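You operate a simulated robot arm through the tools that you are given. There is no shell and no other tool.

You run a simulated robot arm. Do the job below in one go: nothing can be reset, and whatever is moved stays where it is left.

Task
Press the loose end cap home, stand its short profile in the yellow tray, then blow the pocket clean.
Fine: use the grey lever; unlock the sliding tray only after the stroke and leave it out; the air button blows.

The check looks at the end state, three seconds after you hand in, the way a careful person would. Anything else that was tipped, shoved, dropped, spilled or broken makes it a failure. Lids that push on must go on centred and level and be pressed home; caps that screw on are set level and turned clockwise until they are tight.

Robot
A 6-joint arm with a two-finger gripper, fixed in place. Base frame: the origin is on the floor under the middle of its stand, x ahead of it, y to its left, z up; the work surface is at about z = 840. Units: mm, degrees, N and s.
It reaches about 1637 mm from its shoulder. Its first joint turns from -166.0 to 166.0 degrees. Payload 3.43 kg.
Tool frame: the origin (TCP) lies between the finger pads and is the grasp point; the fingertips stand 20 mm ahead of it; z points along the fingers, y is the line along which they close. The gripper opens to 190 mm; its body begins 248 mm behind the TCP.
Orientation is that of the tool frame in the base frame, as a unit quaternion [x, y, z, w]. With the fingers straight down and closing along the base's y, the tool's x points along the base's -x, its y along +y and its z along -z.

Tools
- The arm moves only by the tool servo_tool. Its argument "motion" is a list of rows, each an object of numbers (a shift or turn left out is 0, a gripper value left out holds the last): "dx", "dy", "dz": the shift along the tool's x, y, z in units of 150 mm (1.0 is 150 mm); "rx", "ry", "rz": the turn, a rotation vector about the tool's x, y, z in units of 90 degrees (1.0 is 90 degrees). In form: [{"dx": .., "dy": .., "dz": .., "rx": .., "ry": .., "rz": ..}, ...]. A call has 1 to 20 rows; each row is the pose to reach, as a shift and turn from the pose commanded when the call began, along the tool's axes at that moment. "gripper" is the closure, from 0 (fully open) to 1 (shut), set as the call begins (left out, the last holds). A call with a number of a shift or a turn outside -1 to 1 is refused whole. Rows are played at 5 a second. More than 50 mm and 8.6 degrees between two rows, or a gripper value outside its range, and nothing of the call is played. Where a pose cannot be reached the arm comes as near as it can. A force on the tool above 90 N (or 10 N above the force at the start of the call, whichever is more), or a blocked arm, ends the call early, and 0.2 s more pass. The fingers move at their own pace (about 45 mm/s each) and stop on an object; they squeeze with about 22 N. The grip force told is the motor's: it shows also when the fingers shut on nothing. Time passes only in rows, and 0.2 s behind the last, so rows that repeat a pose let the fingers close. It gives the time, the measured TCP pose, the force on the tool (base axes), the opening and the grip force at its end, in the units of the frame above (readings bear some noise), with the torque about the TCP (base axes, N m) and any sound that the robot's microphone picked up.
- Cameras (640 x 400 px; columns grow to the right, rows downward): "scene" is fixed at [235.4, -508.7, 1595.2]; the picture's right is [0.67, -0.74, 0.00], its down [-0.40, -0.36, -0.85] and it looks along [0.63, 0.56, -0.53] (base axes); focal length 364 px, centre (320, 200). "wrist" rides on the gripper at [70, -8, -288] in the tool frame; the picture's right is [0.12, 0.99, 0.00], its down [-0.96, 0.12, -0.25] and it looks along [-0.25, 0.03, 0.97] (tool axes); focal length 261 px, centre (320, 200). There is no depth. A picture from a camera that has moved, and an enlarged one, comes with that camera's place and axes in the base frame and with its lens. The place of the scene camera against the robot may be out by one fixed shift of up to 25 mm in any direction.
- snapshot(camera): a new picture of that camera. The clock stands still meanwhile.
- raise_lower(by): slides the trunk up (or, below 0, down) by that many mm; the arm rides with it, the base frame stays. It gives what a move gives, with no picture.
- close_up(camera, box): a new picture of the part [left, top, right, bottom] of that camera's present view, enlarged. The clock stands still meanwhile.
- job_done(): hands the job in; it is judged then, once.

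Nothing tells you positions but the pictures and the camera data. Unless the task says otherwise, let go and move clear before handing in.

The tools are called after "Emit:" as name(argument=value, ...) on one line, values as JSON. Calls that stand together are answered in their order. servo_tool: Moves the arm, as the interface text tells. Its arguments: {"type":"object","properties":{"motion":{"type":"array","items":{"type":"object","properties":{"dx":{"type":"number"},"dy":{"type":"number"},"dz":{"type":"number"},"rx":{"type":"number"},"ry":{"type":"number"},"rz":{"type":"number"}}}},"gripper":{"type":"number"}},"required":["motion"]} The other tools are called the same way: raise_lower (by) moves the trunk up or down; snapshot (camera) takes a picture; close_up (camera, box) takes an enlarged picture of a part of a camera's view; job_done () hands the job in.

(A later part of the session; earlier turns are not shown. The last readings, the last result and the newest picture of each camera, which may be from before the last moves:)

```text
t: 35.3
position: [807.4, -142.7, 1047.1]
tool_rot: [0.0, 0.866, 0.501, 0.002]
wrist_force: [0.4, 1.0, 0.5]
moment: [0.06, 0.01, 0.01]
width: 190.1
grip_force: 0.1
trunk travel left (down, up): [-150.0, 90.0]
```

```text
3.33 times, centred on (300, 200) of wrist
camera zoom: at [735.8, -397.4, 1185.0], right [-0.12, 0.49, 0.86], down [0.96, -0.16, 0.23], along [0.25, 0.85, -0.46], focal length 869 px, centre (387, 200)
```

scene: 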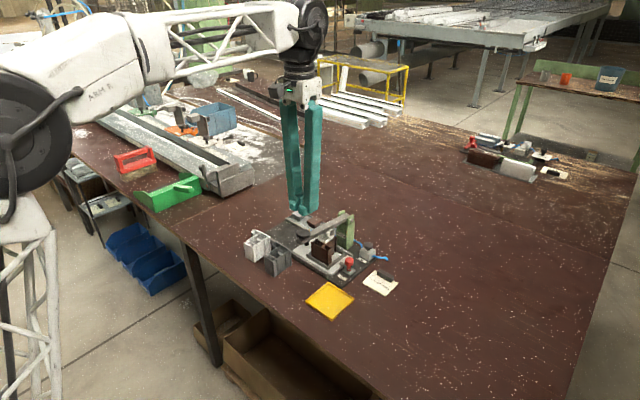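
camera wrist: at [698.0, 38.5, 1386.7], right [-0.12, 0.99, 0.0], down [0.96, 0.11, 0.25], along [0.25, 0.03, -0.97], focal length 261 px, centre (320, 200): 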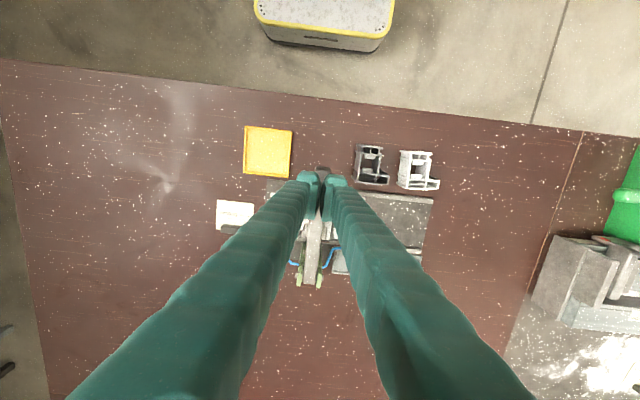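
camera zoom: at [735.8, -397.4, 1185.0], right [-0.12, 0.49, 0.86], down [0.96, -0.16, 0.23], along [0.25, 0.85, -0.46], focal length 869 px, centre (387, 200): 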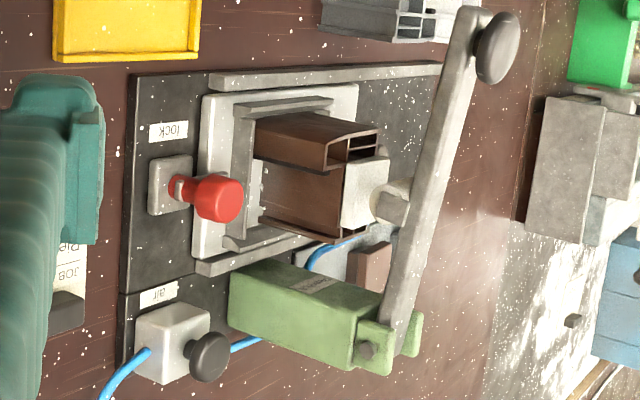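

The cap is fully home: the flange sits flush and level. Next is the red lock knob, which I place at about (865, -36, 890) with its bar overlapping the tray edge; I'll go above it with the fingers closing along x.

Emit:
servo_tool(motion=[{"rx": 0.083, "dx": -0.048, "dy": 0.12, "dz": 0.0}, {"rx": 0.167, "dx": -0.097, "dy": 0.24, "dz": 0.0}, {"rx": 0.25, "dx": -0.145, "dy": 0.34, "dz": 0.0}, {"rx": 0.333, "dx": -0.194, "dy": 0.44, "dz": 0.0}, {"rx": 0.417, "dx": -0.242, "dy": 0.54, "dz": 0.0}, {"rx": 0.5, "dx": -0.29, "dy": 0.64, "dz": 0.005}, {"rx": 0.583, "dx": -0.339, "dy": 0.72, "dz": 0.01}, {"rx": 0.667, "dx": -0.387, "dy": 0.777, "dz": 0.015}, {"rx": 0.667, "dx": -0.387, "dy": 0.777, "dz": 0.015}])

Emit:
servo_tool(motion=[{"rz": 0.09, "dy": 0.03, "dz": 0.07}, {"rz": 0.18, "dy": 0.06, "dz": 0.14}, {"rz": 0.27, "dy": 0.09, "dz": 0.21}, {"rz": 0.36, "dy": 0.12, "dz": 0.28}, {"rz": 0.45, "dy": 0.15, "dz": 0.35}, {"rz": 0.54, "dy": 0.18, "dz": 0.42}, {"rz": 0.63, "dy": 0.21, "dz": 0.49}, {"rz": 0.72, "dy": 0.24, "dz": 0.56}, {"rz": 0.81, "dy": 0.27, "dz": 0.63}, {"rz": 0.9, "dy": 0.3, "dz": 0.7}, {"rz": 1.0, "dy": 0.313, "dz": 0.71}, {"rz": 1.0, "dy": 0.313, "dz": 0.71}])

Emit:
snapshot(camera="wrist")

```text
t: 37.3
position: [866.6, -83.7, 1149.7]
tool_rot: [0.002, 1.0, 0.0, 0.002]
wrist_force: [-0.8, 0.2, 0.6]
moment: [-0.06, 0.0, 0.0]
width: 190.0
grip_force: 0.0
trunk travel left (down, up): [-150.0, 90.0]
```

```text
refused: row 11 steps farther than a row can; nothing moved
```

```text
taken
camera wrist: at [794.7, -91.8, 1438.5], right [-0.12, 0.99, 0.0], down [0.96, 0.11, 0.25], along [0.25, 0.03, -0.97], focal length 261 px, centre (320, 200)
```

wrist: 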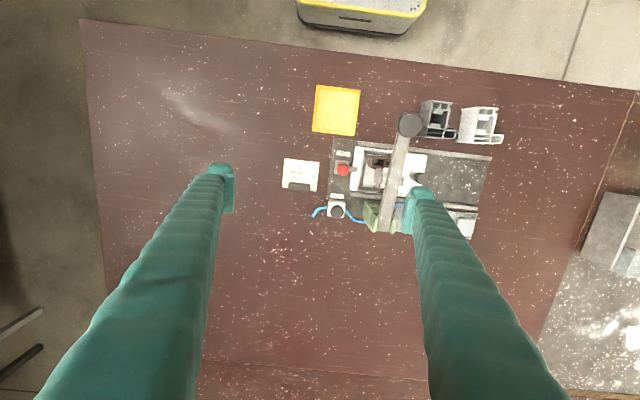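

Emit:
close_up(camera="wrist", box=[320, 140, 380, 180])

Emit:
close_up(camera="wrist", box=[310, 110, 500, 240])

Emit:
servo_tool(motion=[{"rz": 0.09, "dy": 0.03, "dz": 0.07}, {"rz": 0.18, "dy": 0.06, "dz": 0.14}, {"rz": 0.27, "dy": 0.09, "dz": 0.21}, {"rz": 0.36, "dy": 0.12, "dz": 0.28}, {"rz": 0.45, "dy": 0.15, "dz": 0.35}, {"rz": 0.54, "dy": 0.18, "dz": 0.42}, {"rz": 0.63, "dy": 0.21, "dz": 0.49}, {"rz": 0.72, "dy": 0.24, "dz": 0.56}, {"rz": 0.81, "dy": 0.27, "dz": 0.63}, {"rz": 0.9, "dy": 0.3, "dz": 0.7}, {"rz": 0.95, "dy": 0.313, "dz": 0.71}, {"rz": 1.0, "dy": 0.313, "dz": 0.71}, {"rz": 1.0, "dy": 0.313, "dz": 0.71}])

Emit:
snapshot(camera="wrist")

```text
10.00 times, centred on (350, 160) of wrist
camera zoom: at [794.7, -91.8, 1438.5], right [-0.12, 0.99, 0.0], down [0.96, 0.11, 0.25], along [0.25, 0.03, -0.97], focal length 2606 px, centre (20, 600)
```

zoom: 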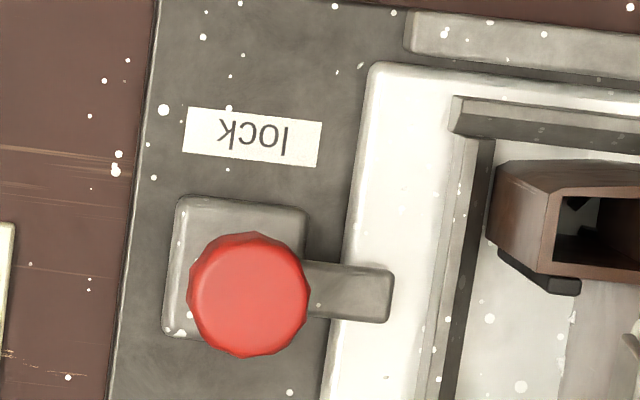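

```text
3.08 times, centred on (405, 175) of wrist
camera zoom: at [794.7, -91.8, 1438.5], right [-0.12, 0.99, 0.0], down [0.96, 0.11, 0.25], along [0.25, 0.03, -0.97], focal length 802 px, centre (58, 277)
```

zoom: 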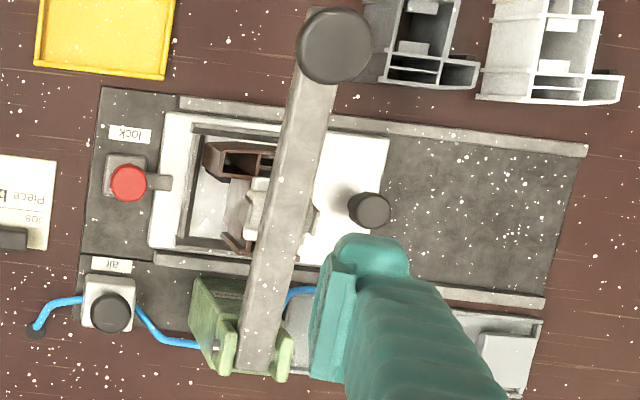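

```text
t: 40.1
position: [865.9, -35.4, 1042.6]
tool_rot: [0.708, 0.706, 0.002, 0.002]
wrist_force: [-1.2, -0.2, 0.0]
moment: [0.02, -0.01, -0.04]
width: 190.2
grip_force: 0.1
trunk travel left (down, up): [-150.0, 90.0]
```

```text
taken
camera wrist: at [856.6, 33.9, 1332.0], right [0.99, 0.12, 0.01], down [0.11, -0.96, 0.25], along [0.03, -0.25, -0.97], focal length 261 px, centre (320, 200)
```

wrist: 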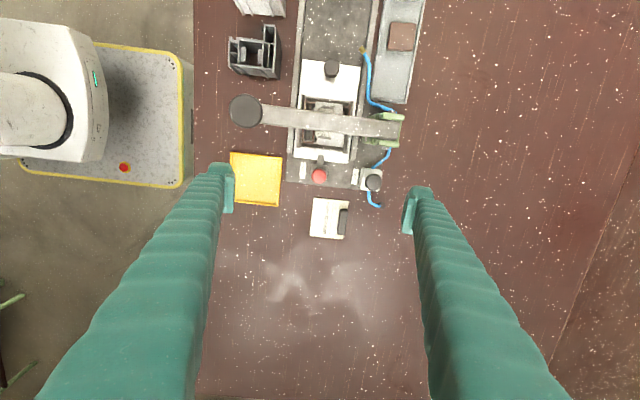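

Emit:
close_up(camera="wrist", box=[290, 150, 350, 190])

```text
10.00 times, centred on (320, 170) of wrist
camera zoom: at [856.6, 33.9, 1332.0], right [0.99, 0.12, 0.01], down [0.11, -0.96, 0.25], along [0.03, -0.25, -0.97], focal length 2606 px, centre (320, 500)
```

zoom: 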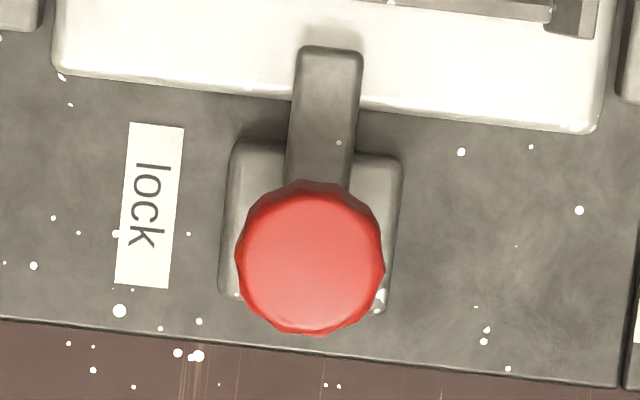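

The tool axis is lined up over the red knob. I'll narrow the fingers first so the air button isn't touched, then descend around the knob.

Emit:
servo_tool(gripper=0.72, motion=[{"dz": 0.0}, {"dz": 0.0}, {"dz": 0.0}, {"dz": 0.0}, {"dz": 0.0}, {"dz": 0.0}, {"dz": 0.0}, {"dz": 0.0}, {"dz": 0.2}, {"dz": 0.4}, {"dz": 0.55}])

Emit:
close_up(camera="wrist", box=[260, 140, 380, 220])

Emit:
close_up(camera="scene", box=[310, 210, 410, 280])

```text
t: 42.5
position: [865.3, -36.0, 960.3]
tool_rot: [0.708, 0.707, 0.002, 0.002]
wrist_force: [-0.6, -0.2, -0.4]
moment: [-0.01, -0.03, 0.03]
width: 53.3
grip_force: 0.0
trunk travel left (down, up): [-150.0, 90.0]
```

```text
5.00 times, centred on (320, 180) of wrist
camera zoom: at [856.3, 33.8, 1249.4], right [0.99, 0.12, 0.01], down [0.11, -0.96, 0.25], along [0.03, -0.25, -0.97], focal length 1303 px, centre (320, 300)
```

zoom: 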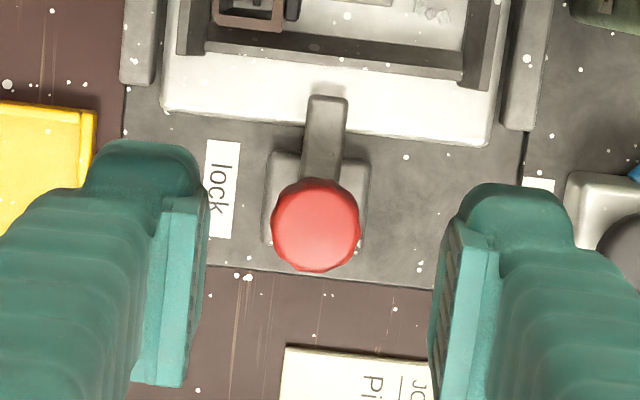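

```text
5.71 times, centred on (360, 245) of scene
camera zoom: at [235.4, -508.7, 1595.2], right [0.67, -0.74, 0.0], down [-0.4, -0.36, -0.85], along [0.63, 0.56, -0.53], focal length 2080 px, centre (91, -57)
```

zoom: 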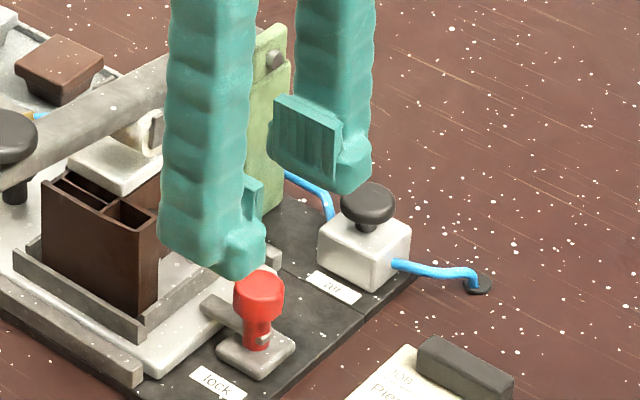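

Emit:
servo_tool(gripper=0.79, motion=[{"dz": 0.0, "dx": 0.01}, {"dz": 0.0, "dx": 0.01}, {"dz": 0.1, "dx": 0.01}, {"dz": 0.2, "dx": 0.01}, {"dz": 0.3, "dx": 0.01}, {"dz": 0.37, "dx": 0.01}, {"dz": 0.42, "dx": 0.01}, {"dz": 0.44, "dx": 0.01}, {"dz": 0.46, "dx": 0.01}, {"dz": 0.46, "dx": 0.01}])

Emit:
close_up(camera="scene", box=[310, 220, 410, 290])

Emit:
close_up(camera="wrist", box=[260, 150, 380, 230])

```text
t: 44.7
position: [866.2, -34.3, 891.3]
tool_rot: [0.708, 0.706, 0.002, 0.002]
wrist_force: [0.5, 0.3, -0.3]
moment: [-0.02, 0.02, -0.01]
width: 39.9
grip_force: 0.2
trunk travel left (down, up): [-150.0, 90.0]
```

```text
5.71 times, centred on (360, 255) of scene
camera zoom: at [235.4, -508.7, 1595.2], right [0.67, -0.74, 0.0], down [-0.4, -0.36, -0.85], along [0.63, 0.56, -0.53], focal length 2080 px, centre (91, -114)
```

zoom: 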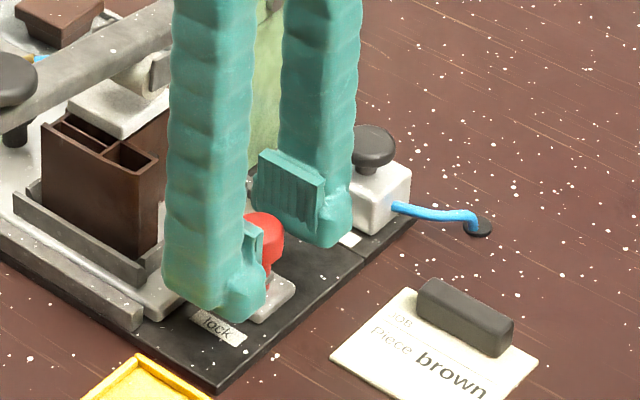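

```text
5.00 times, centred on (320, 190) of wrist
camera zoom: at [857.5, 35.7, 1180.2], right [0.99, 0.12, 0.01], down [0.11, -0.96, 0.25], along [0.03, -0.25, -0.97], focal length 1303 px, centre (320, 250)
```

zoom: 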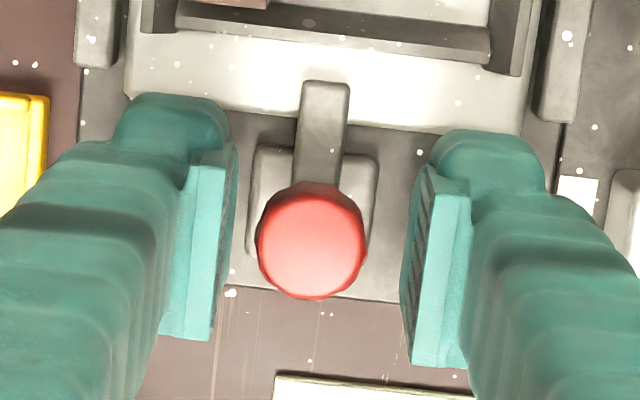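

The knob is between the pads. I'll close on it and test a tiny lift and a tiny twist to learn how the lock works.

Emit:
servo_tool(gripper=1.0, motion=[{"dz": 0}, {"dz": 0}, {"dz": 0}, {"dz": 0}, {"dz": 0}])

Emit:
servo_tool(motion=[{"rz": -0.03}, {"rz": -0.06}, {"rz": -0.09}, {"rz": -0.12}, {"rz": -0.12}])

Emit:
close_up(camera="wrist", box=[260, 150, 380, 230])

```text
t: 45.9
position: [865.2, -33.1, 891.4]
tool_rot: [0.708, 0.706, 0.002, 0.001]
wrist_force: [-33.0, 0.7, -8.7]
moment: [0.04, 0.25, -0.03]
width: 24.5
grip_force: 44.8
trunk travel left (down, up): [-150.0, 90.0]
```

```text
t: 47.1
position: [865.2, -34.2, 891.3]
tool_rot: [0.638, 0.77, 0.002, 0.001]
wrist_force: [-45.9, 0.3, -19.3]
moment: [0.01, 0.31, -0.05]
width: 24.5
grip_force: 45.6
trunk travel left (down, up): [-150.0, 90.0]
```

```text
5.00 times, centred on (320, 190) of wrist
camera zoom: at [843.1, 32.9, 1180.1], right [0.95, 0.3, 0.0], down [0.29, -0.92, 0.25], along [0.08, -0.24, -0.97], focal length 1303 px, centre (320, 250)
```

zoom: 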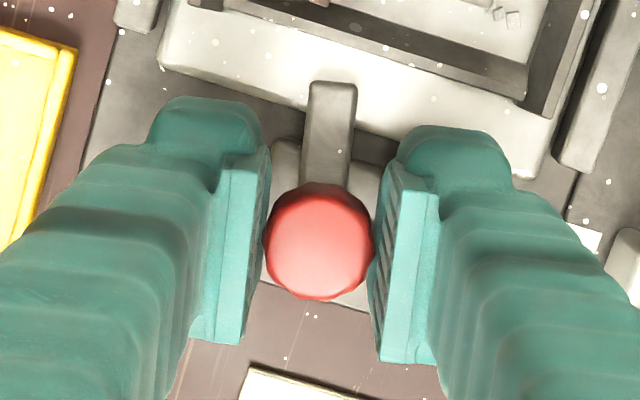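

The knob turns freely counter-clockwise and the bar swings with it. I'll centre the grip a little and turn further, keeping the fingers clear of the pocket wall.

Emit:
servo_tool(motion=[{"dy": -0.012, "dx": 0.002}, {"dy": -0.023, "dx": 0.004}, {"rz": -0.05, "dy": -0.023, "dx": 0.004}, {"rz": -0.1, "dy": -0.023, "dx": 0.004}, {"rz": -0.15, "dy": -0.023, "dx": 0.004}, {"rz": -0.2, "dy": -0.023, "dx": 0.004}, {"rz": -0.25, "dy": -0.023, "dx": 0.004}, {"rz": -0.29, "dy": -0.023, "dx": 0.004}, {"rz": -0.29, "dy": -0.023, "dx": 0.004}])

Emit:
close_up(camera="wrist", box=[260, 150, 380, 230])

Emit:
close_up(camera="scene", box=[310, 220, 410, 290])

```text
t: 49.1
position: [865.0, -33.7, 891.1]
tool_rot: [0.448, 0.894, 0.001, 0.003]
wrist_force: [-6.8, 4.0, -24.5]
moment: [0.02, 0.05, -0.02]
width: 24.4
grip_force: 44.9
trunk travel left (down, up): [-150.0, 90.0]
```

```text
5.00 times, centred on (320, 190) of wrist
camera zoom: at [814.1, 16.2, 1180.2], right [0.72, 0.69, 0.0], down [0.67, -0.7, 0.25], along [0.18, -0.18, -0.97], focal length 1303 px, centre (320, 250)
```

zoom: 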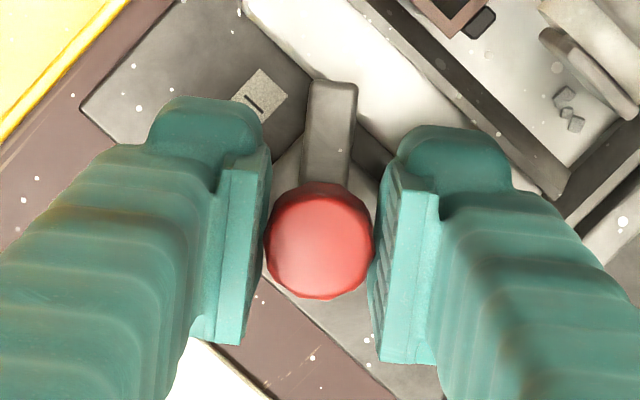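

```text
5.71 times, centred on (360, 255) of scene
camera zoom: at [235.4, -508.7, 1595.2], right [0.67, -0.74, 0.0], down [-0.4, -0.36, -0.85], along [0.63, 0.56, -0.53], focal length 2080 px, centre (91, -114)
```

zoom: 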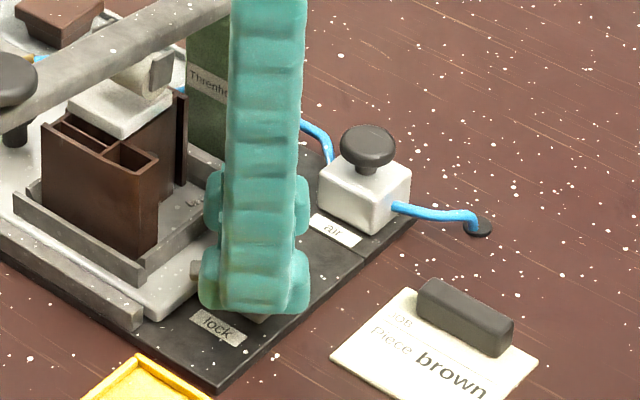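

The lock has turned about 37°. I'll release, back off upward, re-index the gripper and continue the turn.

Emit:
servo_tool(gripper=0.79, motion=[{"dz": 0.005}, {"dz": 0.005}, {"dz": 0.005}, {"dz": 0.0}, {"dz": -0.1}, {"dz": -0.25}, {"dz": -0.4}, {"dz": -0.5}, {"dz": -0.5}])

Emit:
close_up(camera="wrist", box=[260, 140, 380, 220])

Emit:
close_up(camera="scene", box=[310, 220, 410, 290])

```text
t: 51.1
position: [862.2, -34.6, 967.2]
tool_rot: [0.447, 0.894, 0.001, 0.002]
wrist_force: [-0.4, -0.3, 0.1]
moment: [0.01, 0.04, 0.02]
width: 40.0
grip_force: 0.0
trunk travel left (down, up): [-150.0, 90.0]
```

```text
5.00 times, centred on (320, 180) of wrist
camera zoom: at [813.0, 15.7, 1255.8], right [0.72, 0.69, 0.0], down [0.67, -0.7, 0.25], along [0.18, -0.18, -0.97], focal length 1303 px, centre (320, 300)
```

zoom: 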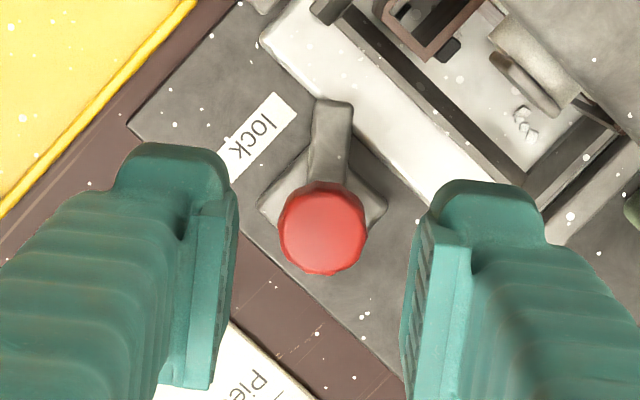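

```text
5.71 times, centred on (360, 255) of scene
camera zoom: at [235.4, -508.7, 1595.2], right [0.67, -0.74, 0.0], down [-0.4, -0.36, -0.85], along [0.63, 0.56, -0.53], focal length 2080 px, centre (91, -114)
```

zoom: 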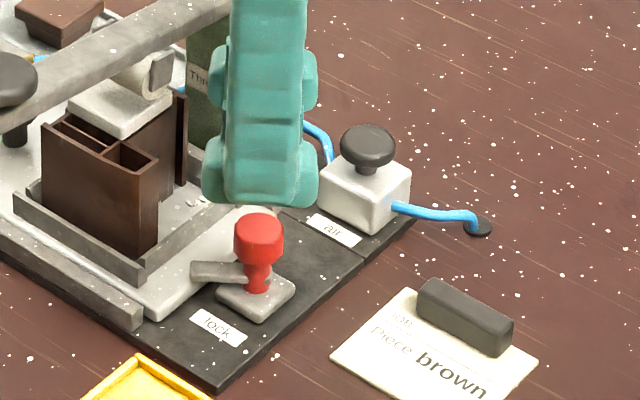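

The bar stays where I left it at ~37°. I'll re-index the gripper by about 67° above it and re-grip.

Emit:
servo_tool(motion=[{"rz": 0.083, "dy": 0.006, "dx": -0.004}, {"rz": 0.166, "dy": 0.006, "dx": -0.004}, {"rz": 0.249, "dy": 0.006, "dx": -0.004}, {"rz": 0.332, "dy": 0.006, "dx": -0.004}, {"rz": 0.415, "dy": 0.006, "dx": -0.004}, {"rz": 0.498, "dy": 0.006, "dx": -0.004}, {"rz": 0.581, "dy": 0.006, "dx": -0.004}, {"rz": 0.664, "dy": 0.006, "dx": -0.004}, {"rz": 0.744, "dy": 0.006, "dx": -0.004}, {"rz": 0.744, "dy": 0.006, "dx": -0.004}])

Emit:
close_up(camera="wrist", box=[260, 140, 380, 220])

```text
t: 53.3
position: [863.9, -35.2, 965.5]
tool_rot: [0.867, 0.498, 0.002, 0.002]
wrist_force: [-0.6, 0.3, -0.1]
moment: [0.02, 0.0, 0.02]
width: 39.9
grip_force: 0.1
trunk travel left (down, up): [-150.0, 90.0]
```

```text
5.00 times, centred on (320, 180) of wrist
camera zoom: at [891.0, 29.7, 1255.3], right [0.92, -0.4, 0.0], down [-0.39, -0.89, 0.25], along [-0.09, -0.23, -0.97], focal length 1303 px, centre (320, 300)
```

zoom: 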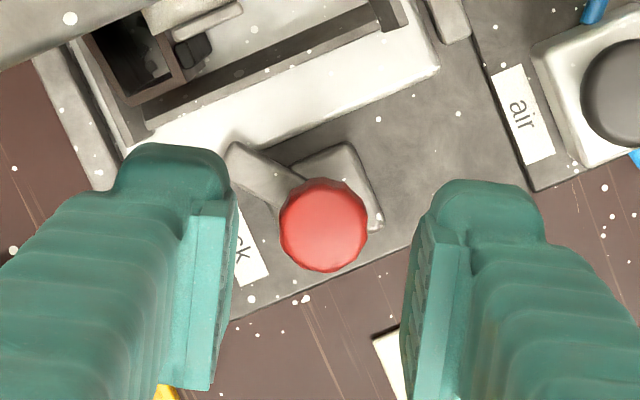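

Re-indexing this far would put a finger over the bar, so I'll choose a gentler angle and grip slightly higher on the knob to clear the bar and pocket wall.

Emit:
servo_tool(motion=[{"rz": -0.09}, {"rz": -0.18}, {"rz": -0.27}, {"rz": -0.36}, {"rz": -0.444}, {"rz": -0.444, "dz": 0.1}, {"rz": -0.444, "dz": 0.2}, {"rz": -0.444, "dz": 0.3}, {"rz": -0.444, "dz": 0.4}, {"rz": -0.444, "dz": 0.445}, {"rz": -0.444, "dz": 0.445}])

Emit:
close_up(camera="wrist", box=[260, 150, 380, 230])

Emit:
close_up(camera="scene", box=[325, 235, 375, 270])

```text
t: 55.7
position: [865.6, -34.2, 899.0]
tool_rot: [0.644, 0.765, 0.001, 0.003]
wrist_force: [-0.4, 0.2, -0.6]
moment: [0.02, -0.02, 0.0]
width: 39.5
grip_force: 0.1
trunk travel left (down, up): [-150.0, 90.0]
```

```text
5.00 times, centred on (320, 190) of wrist
camera zoom: at [844.1, 32.7, 1188.1], right [0.96, 0.29, 0.0], down [0.28, -0.93, 0.25], along [0.08, -0.24, -0.97], focal length 1303 px, centre (320, 250)
```

zoom: 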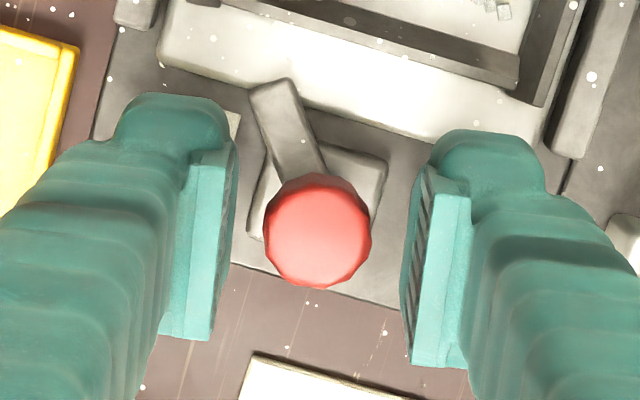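

```text
11.43 times, centred on (350, 252) of scene
camera zoom: at [235.4, -508.7, 1595.2], right [0.67, -0.74, 0.0], down [-0.4, -0.36, -0.85], along [0.63, 0.56, -0.53], focal length 4161 px, centre (-23, -400)
```

zoom: 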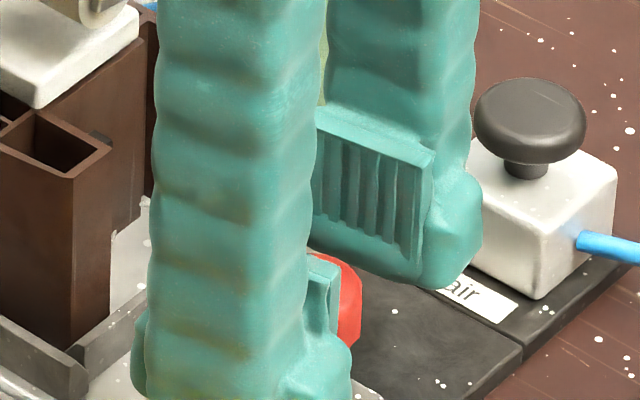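

Emit:
servo_tool(gripper=1.0, motion=[{"dz": 0}, {"dz": 0}, {"dz": 0}, {"rz": -0.05}, {"rz": -0.1}, {"rz": -0.15}, {"rz": -0.2}, {"rz": -0.25}, {"rz": -0.3}, {"rz": -0.33}])

Emit:
close_up(camera="wrist", box=[260, 150, 380, 230])

```text
t: 57.9
position: [863.4, -34.8, 899.3]
tool_rot: [0.426, 0.905, 0.002, 0.002]
wrist_force: [-7.9, -0.3, -14.8]
moment: [-0.01, 0.08, 0.01]
width: 23.9
grip_force: 44.9
trunk travel left (down, up): [-150.0, 90.0]
```

```text
5.00 times, centred on (320, 190) of wrist
camera zoom: at [812.3, 13.4, 1188.1], right [0.69, 0.72, 0.0], down [0.7, -0.67, 0.25], along [0.18, -0.17, -0.97], focal length 1303 px, centre (320, 250)
```

zoom: 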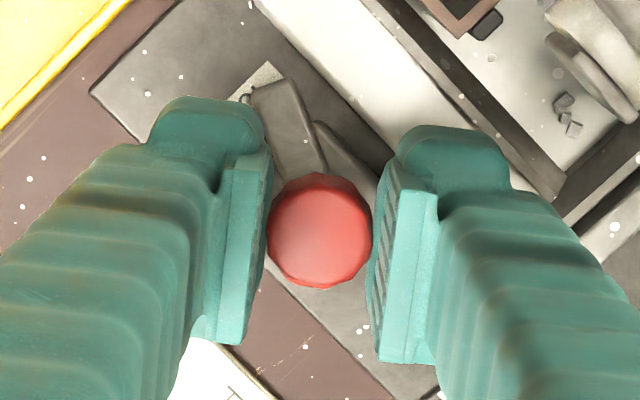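

Emit:
servo_tool(motion=[{"rz": -0.05}, {"rz": -0.1}, {"rz": -0.15}, {"rz": -0.2}, {"rz": -0.24}, {"rz": -0.28}, {"rz": -0.28}])

Emit:
close_up(camera="wrist", box=[260, 150, 380, 230])

```text
t: 59.5
position: [864.5, -34.7, 899.6]
tool_rot: [0.219, 0.976, 0.001, 0.002]
wrist_force: [-16.6, 0.6, -15.5]
moment: [0.03, 0.13, -0.28]
width: 23.9
grip_force: 45.0
trunk travel left (down, up): [-150.0, 90.0]
```

```text
5.00 times, centred on (320, 190) of wrist
camera zoom: at [796.5, -13.5, 1188.2], right [0.32, 0.95, 0.0], down [0.92, -0.31, 0.25], along [0.24, -0.08, -0.97], focal length 1303 px, centre (320, 250)
```

zoom: 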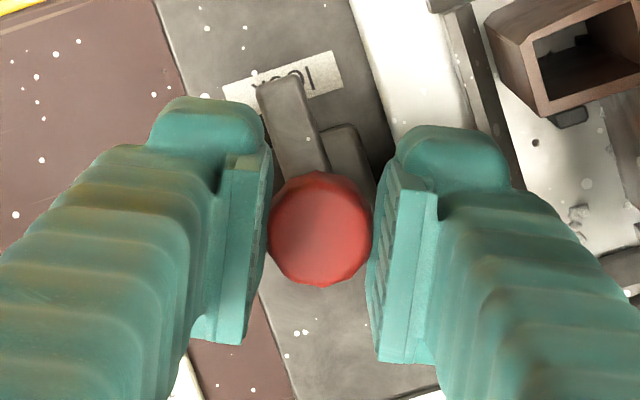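

The knob has reached its stop (~90°) and the bar is clear of the tray. I'll release just slightly and lift straight up.

Emit:
servo_tool(gripper=0.83, motion=[{"dz": 0.0}, {"dz": 0.0}, {"dz": 0.0}, {"dz": -0.05}, {"dz": -0.15}, {"dz": -0.3}, {"dz": -0.5}, {"dz": -0.7}, {"dz": -0.8}, {"dz": -0.8}])

Emit:
close_up(camera="scene", box=[270, 205, 390, 290])

Emit:
snapshot(camera="wrist")

```text
t: 61.7
position: [864.5, -32.6, 1019.6]
tool_rot: [0.219, 0.976, 0.0, 0.003]
wrist_force: [-0.2, 0.6, -0.5]
moment: [-0.02, 0.04, -0.01]
width: 32.3
grip_force: 0.1
trunk travel left (down, up): [-150.0, 90.0]
```

```text
4.71 times, centred on (330, 248) of scene
camera zoom: at [235.4, -508.7, 1595.2], right [0.67, -0.74, 0.0], down [-0.4, -0.36, -0.85], along [0.63, 0.56, -0.53], focal length 1713 px, centre (273, -24)
```

zoom: 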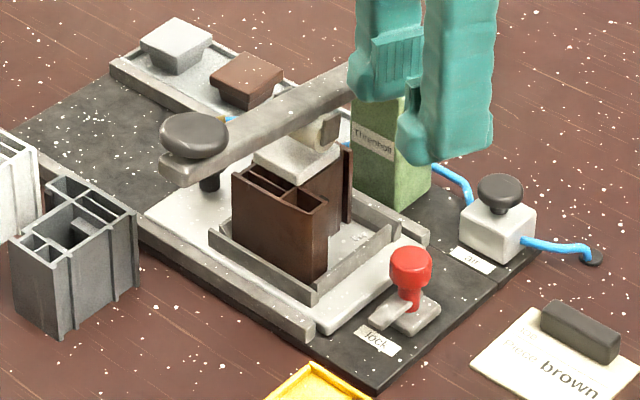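

```text
taken
camera wrist: at [796.7, -12.5, 1307.8], right [0.32, 0.95, 0.0], down [0.92, -0.31, 0.25], along [0.24, -0.08, -0.97], focal length 261 px, centre (320, 200)
```

wrist: 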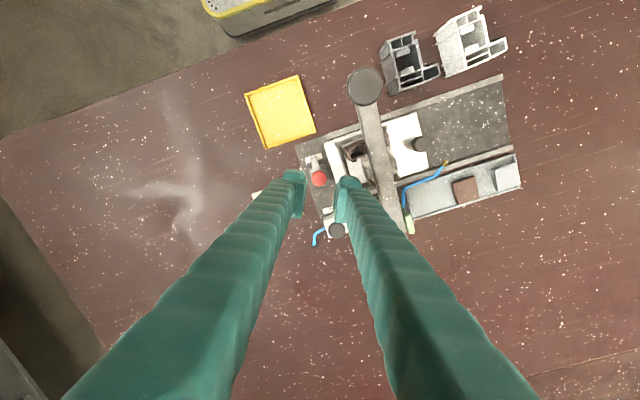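

The latch is swung clear. Next I go over the lever to the tray's black handle post, at about (861, 132, top ≈ 897), to pull the tray out toward +y.

Emit:
servo_tool(gripper=0.7, motion=[{"dz": -0.2}, {"dz": -0.4}, {"dz": -0.45, "dx": 0.1, "dy": 0.2, "rz": -0.05}, {"dz": -0.45, "dx": 0.2, "dy": 0.4, "rz": -0.11}, {"dz": -0.45, "dx": 0.3, "dy": 0.6, "rz": -0.17}, {"dz": -0.45, "dx": 0.4, "dy": 0.8, "rz": -0.23}, {"dz": -0.45, "dx": 0.49, "dy": 0.982, "rz": -0.281}, {"dz": -0.45, "dx": 0.49, "dy": 0.982, "rz": -0.281}])

Emit:
snapshot(camera="wrist")

```text
t: 63.5
position: [860.4, 129.3, 1086.4]
tool_rot: [0.001, 1.0, 0.0, 0.002]
wrist_force: [0.6, -0.1, -0.9]
moment: [0.0, -0.03, 0.03]
width: 56.9
grip_force: 0.1
trunk travel left (down, up): [-150.0, 90.0]
```

```text
taken
camera wrist: at [789.1, 120.4, 1374.8], right [-0.12, 0.99, 0.0], down [0.96, 0.12, 0.25], along [0.25, 0.03, -0.97], focal length 261 px, centre (320, 200)
```

wrist: 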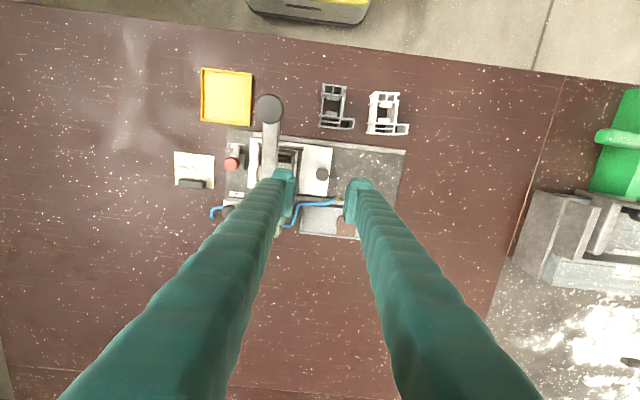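

Emit:
close_up(camera="wrist", box=[240, 130, 420, 245])

```text
3.48 times, centred on (330, 188) of wrist
camera zoom: at [789.1, 120.4, 1374.8], right [-0.12, 0.99, 0.0], down [0.96, 0.12, 0.25], along [0.25, 0.03, -0.97], focal length 907 px, centre (285, 244)
```

zoom: 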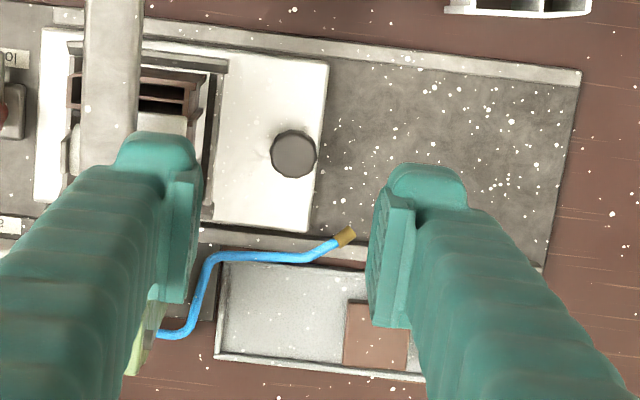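

The handle is at about (862, 134). To stay clear of the profile I'll turn the fingers so they close mostly along x, narrow them, and descend around the handle.

Emit:
servo_tool(gripper=0.77, motion=[{"rz": 0.083, "dx": -0.013, "dy": 0.03}, {"rz": 0.166, "dx": -0.013, "dy": 0.03}, {"rz": 0.249, "dx": -0.013, "dy": 0.03}, {"rz": 0.332, "dx": -0.013, "dy": 0.03}, {"rz": 0.415, "dx": -0.013, "dy": 0.03}, {"rz": 0.498, "dx": -0.013, "dy": 0.03}, {"rz": 0.581, "dx": -0.013, "dy": 0.03}, {"rz": 0.667, "dx": -0.013, "dy": 0.03}, {"rz": 0.667, "dx": -0.013, "dy": 0.03, "dz": 0.2}, {"rz": 0.667, "dx": -0.013, "dy": 0.03, "dz": 0.45}, {"rz": 0.667, "dx": -0.013, "dy": 0.03, "dz": 0.7}, {"rz": 0.667, "dx": -0.013, "dy": 0.03, "dz": 0.8}, {"rz": 0.667, "dx": -0.013, "dy": 0.03, "dz": 0.8}])

Emit:
close_up(camera="wrist", box=[240, 130, 420, 245])

Emit:
close_up(camera="scene", box=[260, 180, 380, 260])

```text
t: 66.3
position: [864.0, 133.2, 966.2]
tool_rot: [0.501, 0.866, 0.001, 0.003]
wrist_force: [0.1, 0.0, 0.6]
moment: [-0.02, -0.04, 0.0]
width: 43.7
grip_force: 0.1
trunk travel left (down, up): [-150.0, 90.0]
```

```text
3.48 times, centred on (330, 188) of wrist
camera zoom: at [820.0, 189.9, 1255.3], right [0.8, 0.6, 0.0], down [0.58, -0.78, 0.25], along [0.15, -0.2, -0.97], focal length 907 px, centre (285, 244)
```

zoom: 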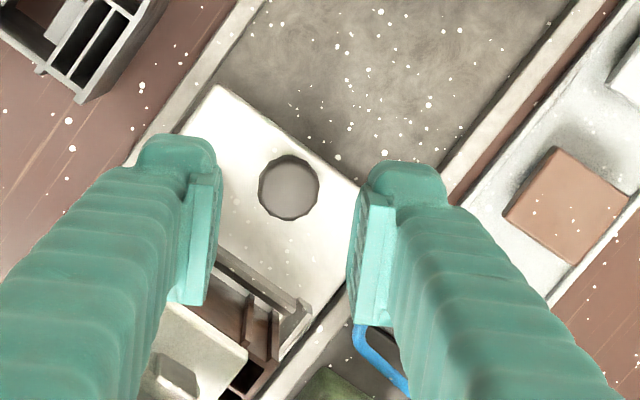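

```text
5.00 times, centred on (320, 220) of scene
camera zoom: at [235.4, -508.7, 1595.2], right [0.67, -0.74, 0.0], down [-0.4, -0.36, -0.85], along [0.63, 0.56, -0.53], focal length 1820 px, centre (320, 100)
```

zoom: 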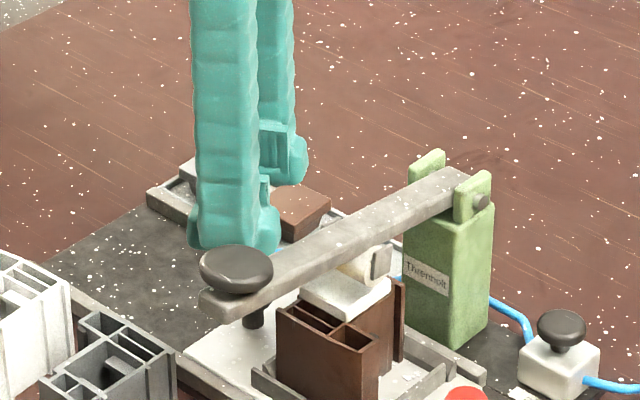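

Emit:
servo_tool(motion=[{"dz": 0.1, "dy": 0.012}, {"dz": 0.2, "dy": 0.012}, {"dz": 0.3, "dy": 0.012}, {"dz": 0.4, "dy": 0.012}, {"dz": 0.46, "dy": 0.012}, {"dz": 0.49, "dy": 0.012}, {"dz": 0.505, "dy": 0.012}, {"dz": 0.505, "dy": 0.012}])

Emit:
close_up(camera="wrist", box=[260, 150, 380, 230])

Emit:
close_up(camera="scene", box=[260, 180, 380, 260])

```text
t: 68.1
position: [863.1, 135.0, 890.9]
tool_rot: [0.501, 0.865, 0.001, 0.003]
wrist_force: [-0.3, -0.9, -0.8]
moment: [0.02, 0.01, -0.01]
width: 43.7
grip_force: 0.0
trunk travel left (down, up): [-150.0, 90.0]
```

```text
5.00 times, centred on (320, 190) of wrist
camera zoom: at [820.9, 191.3, 1180.3], right [0.8, 0.6, 0.0], down [0.58, -0.78, 0.25], along [0.15, -0.2, -0.97], focal length 1303 px, centre (320, 250)
```

zoom: 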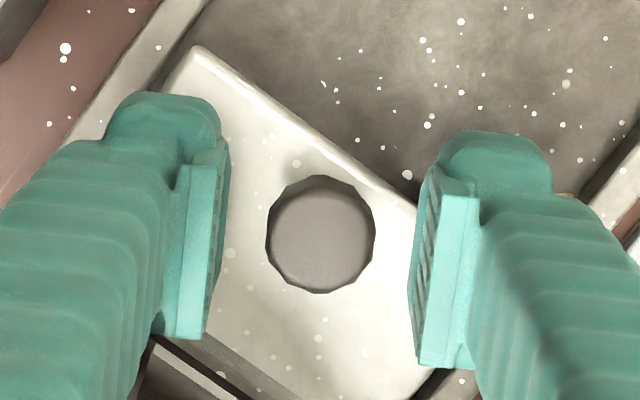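

```text
5.00 times, centred on (320, 220) of scene
camera zoom: at [235.4, -508.7, 1595.2], right [0.67, -0.74, 0.0], down [-0.4, -0.36, -0.85], along [0.63, 0.56, -0.53], focal length 1820 px, centre (320, 100)
```

zoom: 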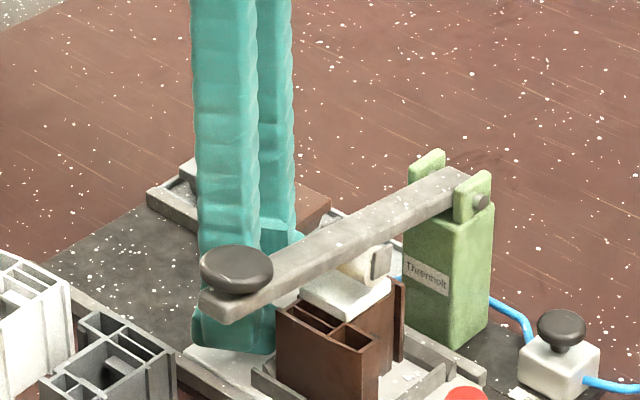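

The handle is centred between the pads. I'll close and pull the tray gently toward +y.

Emit:
servo_tool(gripper=1.0, motion=[{"dz": 0}, {"dz": 0}, {"dz": 0}, {"dz": 0}, {"dx": 0.023, "dy": 0.0133}, {"dx": 0.046, "dy": 0.0267}, {"dx": 0.069, "dy": 0.04}, {"dx": 0.092, "dy": 0.0533}, {"dx": 0.115, "dy": 0.0667}, {"dx": 0.139, "dy": 0.08}, {"dx": 0.162, "dy": 0.0933}, {"dx": 0.185, "dy": 0.1067}])

Emit:
close_up(camera="scene", box=[260, 180, 380, 260])

Emit:
snapshot(camera="wrist")

```text
t: 70.7
position: [864.2, 169.4, 891.9]
tool_rot: [0.5, 0.866, 0.002, 0.002]
wrist_force: [5.0, -1.0, -1.1]
moment: [-0.07, -0.07, -0.07]
width: 24.3
grip_force: 44.9
trunk travel left (down, up): [-150.0, 90.0]
```

```text
5.00 times, centred on (320, 220) of scene
camera zoom: at [235.4, -508.7, 1595.2], right [0.67, -0.74, 0.0], down [-0.4, -0.36, -0.85], along [0.63, 0.56, -0.53], focal length 1820 px, centre (320, 100)
```

zoom: 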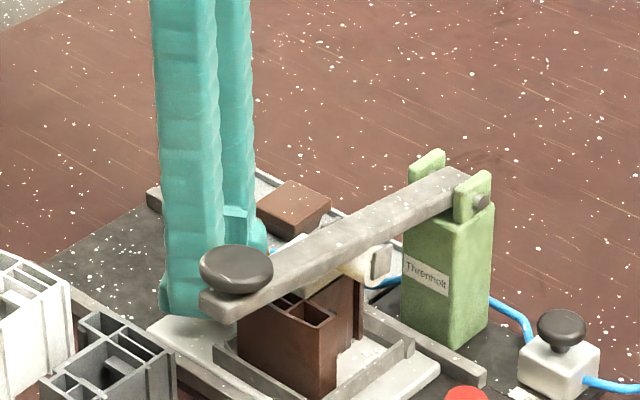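

```text
taken
camera wrist: at [821.0, 224.1, 1180.3], right [0.8, 0.6, 0.0], down [0.58, -0.78, 0.25], along [0.15, -0.2, -0.97], focal length 261 px, centre (320, 200)
```

wrist: 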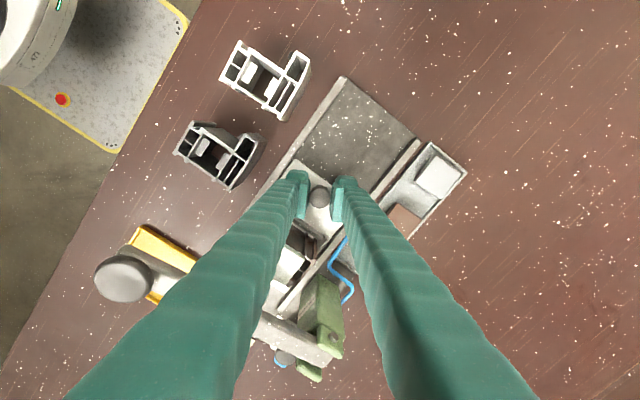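

The tray slides easily with the profile stable. I'll continue pulling until it reaches its end stop.

Emit:
servo_tool(motion=[{"dx": 0.029, "dy": 0.0167}, {"dx": 0.058, "dy": 0.0333}, {"dx": 0.087, "dy": 0.05}, {"dx": 0.115, "dy": 0.0667}, {"dx": 0.144, "dy": 0.0833}, {"dx": 0.173, "dy": 0.1}, {"dx": 0.202, "dy": 0.1167}, {"dx": 0.231, "dy": 0.1333}, {"dx": 0.26, "dy": 0.15}, {"dx": 0.289, "dy": 0.1667}, {"dx": 0.318, "dy": 0.1833}, {"dx": 0.346, "dy": 0.2}, {"dx": 0.375, "dy": 0.2167}, {"dx": 0.404, "dy": 0.2333}])

Emit:
close_up(camera="scene", box=[240, 180, 380, 270])

```text
t: 73.7
position: [865.4, 238.0, 890.2]
tool_rot: [0.5, 0.866, 0.001, 0.003]
wrist_force: [-3.3, 0.0, 1.0]
moment: [-0.07, -0.05, -0.03]
width: 24.1
grip_force: 45.4
trunk travel left (down, up): [-150.0, 90.0]
```

```text
4.44 times, centred on (310, 225) of scene
camera zoom: at [235.4, -508.7, 1595.2], right [0.67, -0.74, 0.0], down [-0.4, -0.36, -0.85], along [0.63, 0.56, -0.53], focal length 1618 px, centre (364, 89)
```

zoom: 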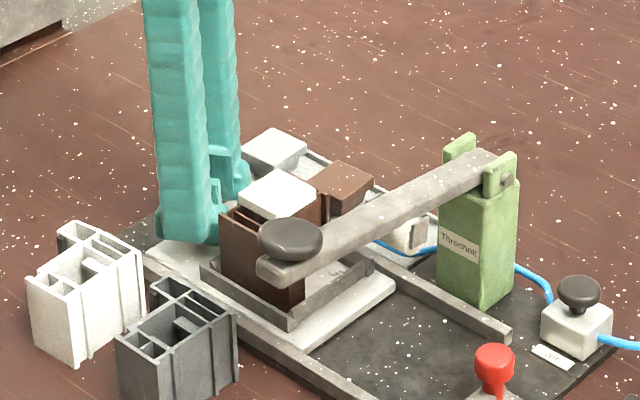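

Emit:
servo_tool(motion=[{"dx": 0.023, "dy": 0.0133}, {"dx": 0.046, "dy": 0.0267}, {"dx": 0.069, "dy": 0.04}, {"dx": 0.092, "dy": 0.0533}, {"dx": 0.115, "dy": 0.0667}, {"dx": 0.139, "dy": 0.08}, {"dx": 0.162, "dy": 0.0933}, {"dx": 0.185, "dy": 0.1067}, {"dx": 0.208, "dy": 0.12}, {"dx": 0.231, "dy": 0.133}])

Emit:
close_up(camera="scene", box=[240, 180, 380, 270])

```text
t: 75.9
position: [859.5, 274.4, 893.0]
tool_rot: [0.5, 0.866, -0.001, 0.0]
wrist_force: [-41.2, -61.8, -0.4]
moment: [-0.81, 0.2, -0.39]
width: 24.7
grip_force: 44.6
trunk travel left (down, up): [-150.0, 90.0]
```

```text
4.44 times, centred on (310, 225) of scene
camera zoom: at [235.4, -508.7, 1595.2], right [0.67, -0.74, 0.0], down [-0.4, -0.36, -0.85], along [0.63, 0.56, -0.53], focal length 1618 px, centre (364, 89)
```

zoom: 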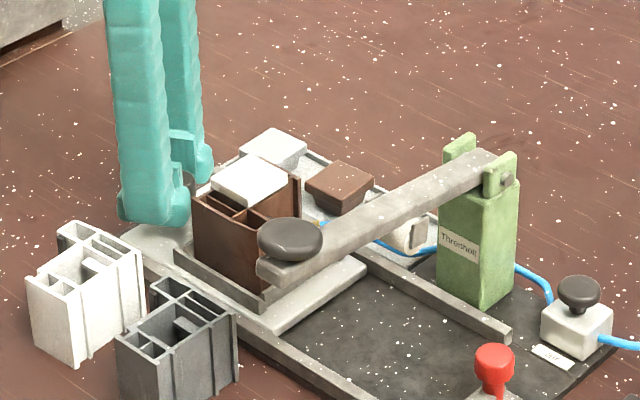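

The tray hit its end stop after about 140 mm of travel. I'll relax the pull, release the handle and lift clear.

Emit:
servo_tool(motion=[{"dx": -0.003, "dy": -0.019}, {"dx": -0.006, "dy": -0.038}, {"dx": -0.006, "dy": -0.038}])

Emit:
servo_tool(gripper=0.77, motion=[{"dz": 0}, {"dz": 0}, {"dz": 0}, {"dz": -0.1}, {"dz": -0.3}, {"dz": -0.6}, {"dz": -0.9}, {"dz": -1.0}, {"dz": -1.0}])

Emit:
snapshot(camera="wrist")

Emit:
close_up(camera="scene", box=[240, 180, 380, 270])

```text
t: 76.7
position: [860.4, 273.1, 892.4]
tool_rot: [0.5, 0.866, 0.002, 0.002]
wrist_force: [-19.5, -42.1, -12.9]
moment: [-0.46, 0.12, -0.3]
width: 24.2
grip_force: 44.9
trunk travel left (down, up): [-150.0, 90.0]
```

```text
t: 78.7
position: [861.0, 273.7, 1041.3]
tool_rot: [0.501, 0.866, 0.001, 0.002]
wrist_force: [1.0, -0.5, 0.7]
moment: [0.0, -0.02, -0.04]
width: 43.7
grip_force: 0.1
trunk travel left (down, up): [-150.0, 90.0]
```

```text
taken
camera wrist: at [817.1, 329.7, 1331.1], right [0.8, 0.6, 0.0], down [0.58, -0.78, 0.25], along [0.15, -0.2, -0.97], focal length 261 px, centre (320, 200)
```

wrist: 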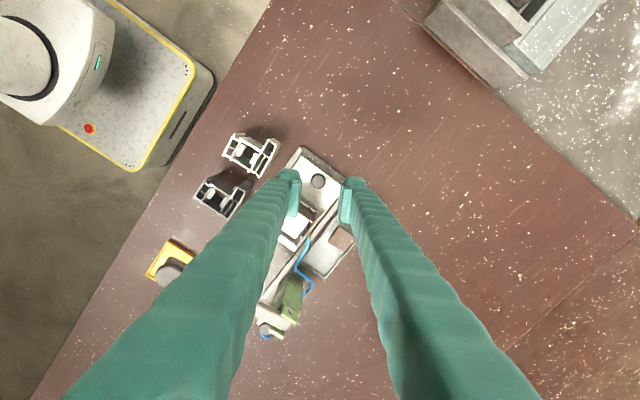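

```text
4.44 times, centred on (310, 225) of scene
camera zoom: at [235.4, -508.7, 1595.2], right [0.67, -0.74, 0.0], down [-0.4, -0.36, -0.85], along [0.63, 0.56, -0.53], focal length 1618 px, centre (364, 89)
```

zoom: 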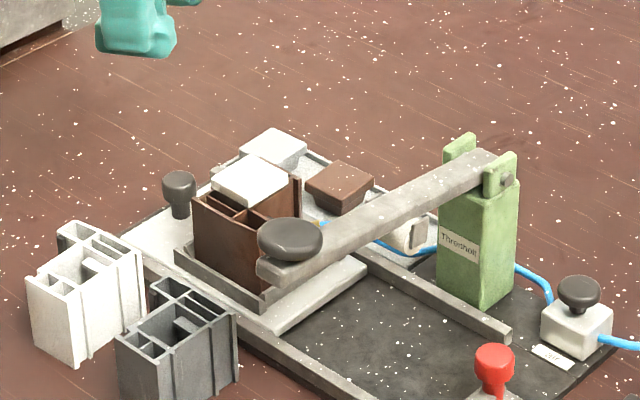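

The tray is out, with the profile and its cap now clear of the press around (863, 190). I'll get a straight-down view of the profile to plan the grasp.

Emit:
servo_tool(gripper=0.0, motion=[{"dz": -0.2}, {"dz": -0.4, "rz": -0.08, "dx": -0.06, "dy": -0.03}, {"dz": -0.6, "rz": -0.16, "dx": -0.12, "dy": -0.07}, {"dz": -0.66, "rz": -0.24, "dx": -0.18, "dy": -0.1}, {"dz": -0.66, "rz": -0.32, "dx": -0.24, "dy": -0.13}, {"dz": -0.66, "rz": -0.4, "dx": -0.3, "dy": -0.17}, {"dz": -0.66, "rz": -0.48, "dx": -0.36, "dy": -0.2}, {"dz": -0.66, "rz": -0.56, "dx": -0.42, "dy": -0.23}, {"dz": -0.66, "rz": -0.63, "dx": -0.47, "dy": -0.26}, {"dz": -0.66, "rz": -0.667, "dx": -0.49, "dy": -0.27}, {"dz": -0.66, "rz": -0.667, "dx": -0.49, "dy": -0.27}])

Emit:
snapshot(camera="wrist")

Emit:
close_up(camera="wrist", box=[240, 120, 410, 230])

Emit:
close_up(camera="wrist", box=[290, 150, 350, 190])

```text
t: 81.1
position: [860.5, 190.0, 1138.4]
tool_rot: [0.0, 1.0, 0.0, 0.003]
wrist_force: [-0.9, 0.6, 1.5]
moment: [0.02, -0.01, -0.01]
width: 190.1
grip_force: 0.1
trunk travel left (down, up): [-150.0, 90.0]
```

```text
taken
camera wrist: at [788.5, 180.7, 1428.3], right [-0.12, 0.99, 0.0], down [0.96, 0.12, 0.25], along [0.25, 0.03, -0.97], focal length 261 px, centre (320, 200)
```

wrist: 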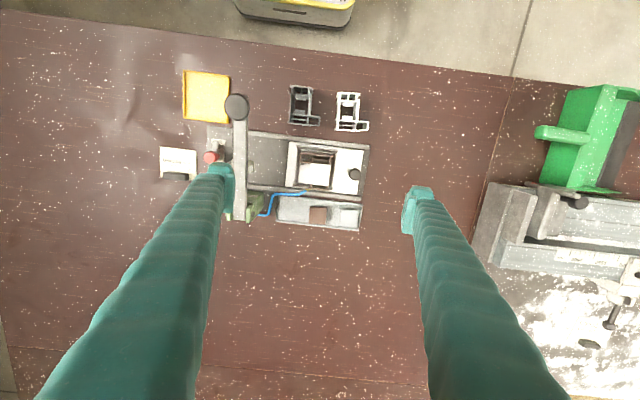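

```text
3.64 times, centred on (325, 175) of wrist
camera zoom: at [788.5, 180.7, 1428.3], right [-0.12, 0.99, 0.0], down [0.96, 0.12, 0.25], along [0.25, 0.03, -0.97], focal length 948 px, centre (302, 291)
```

zoom: 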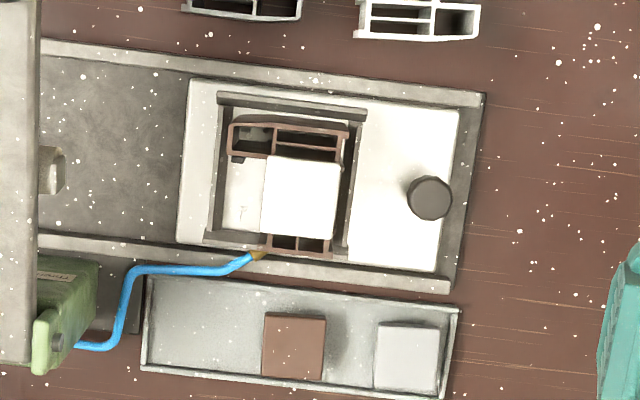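

```text
10.00 times, centred on (320, 170) of wrist
camera zoom: at [788.5, 180.7, 1428.3], right [-0.12, 0.99, 0.0], down [0.96, 0.12, 0.25], along [0.25, 0.03, -0.97], focal length 2606 px, centre (320, 500)
```

zoom: 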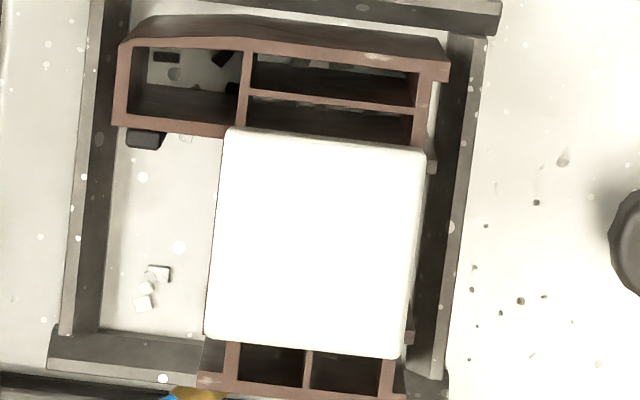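

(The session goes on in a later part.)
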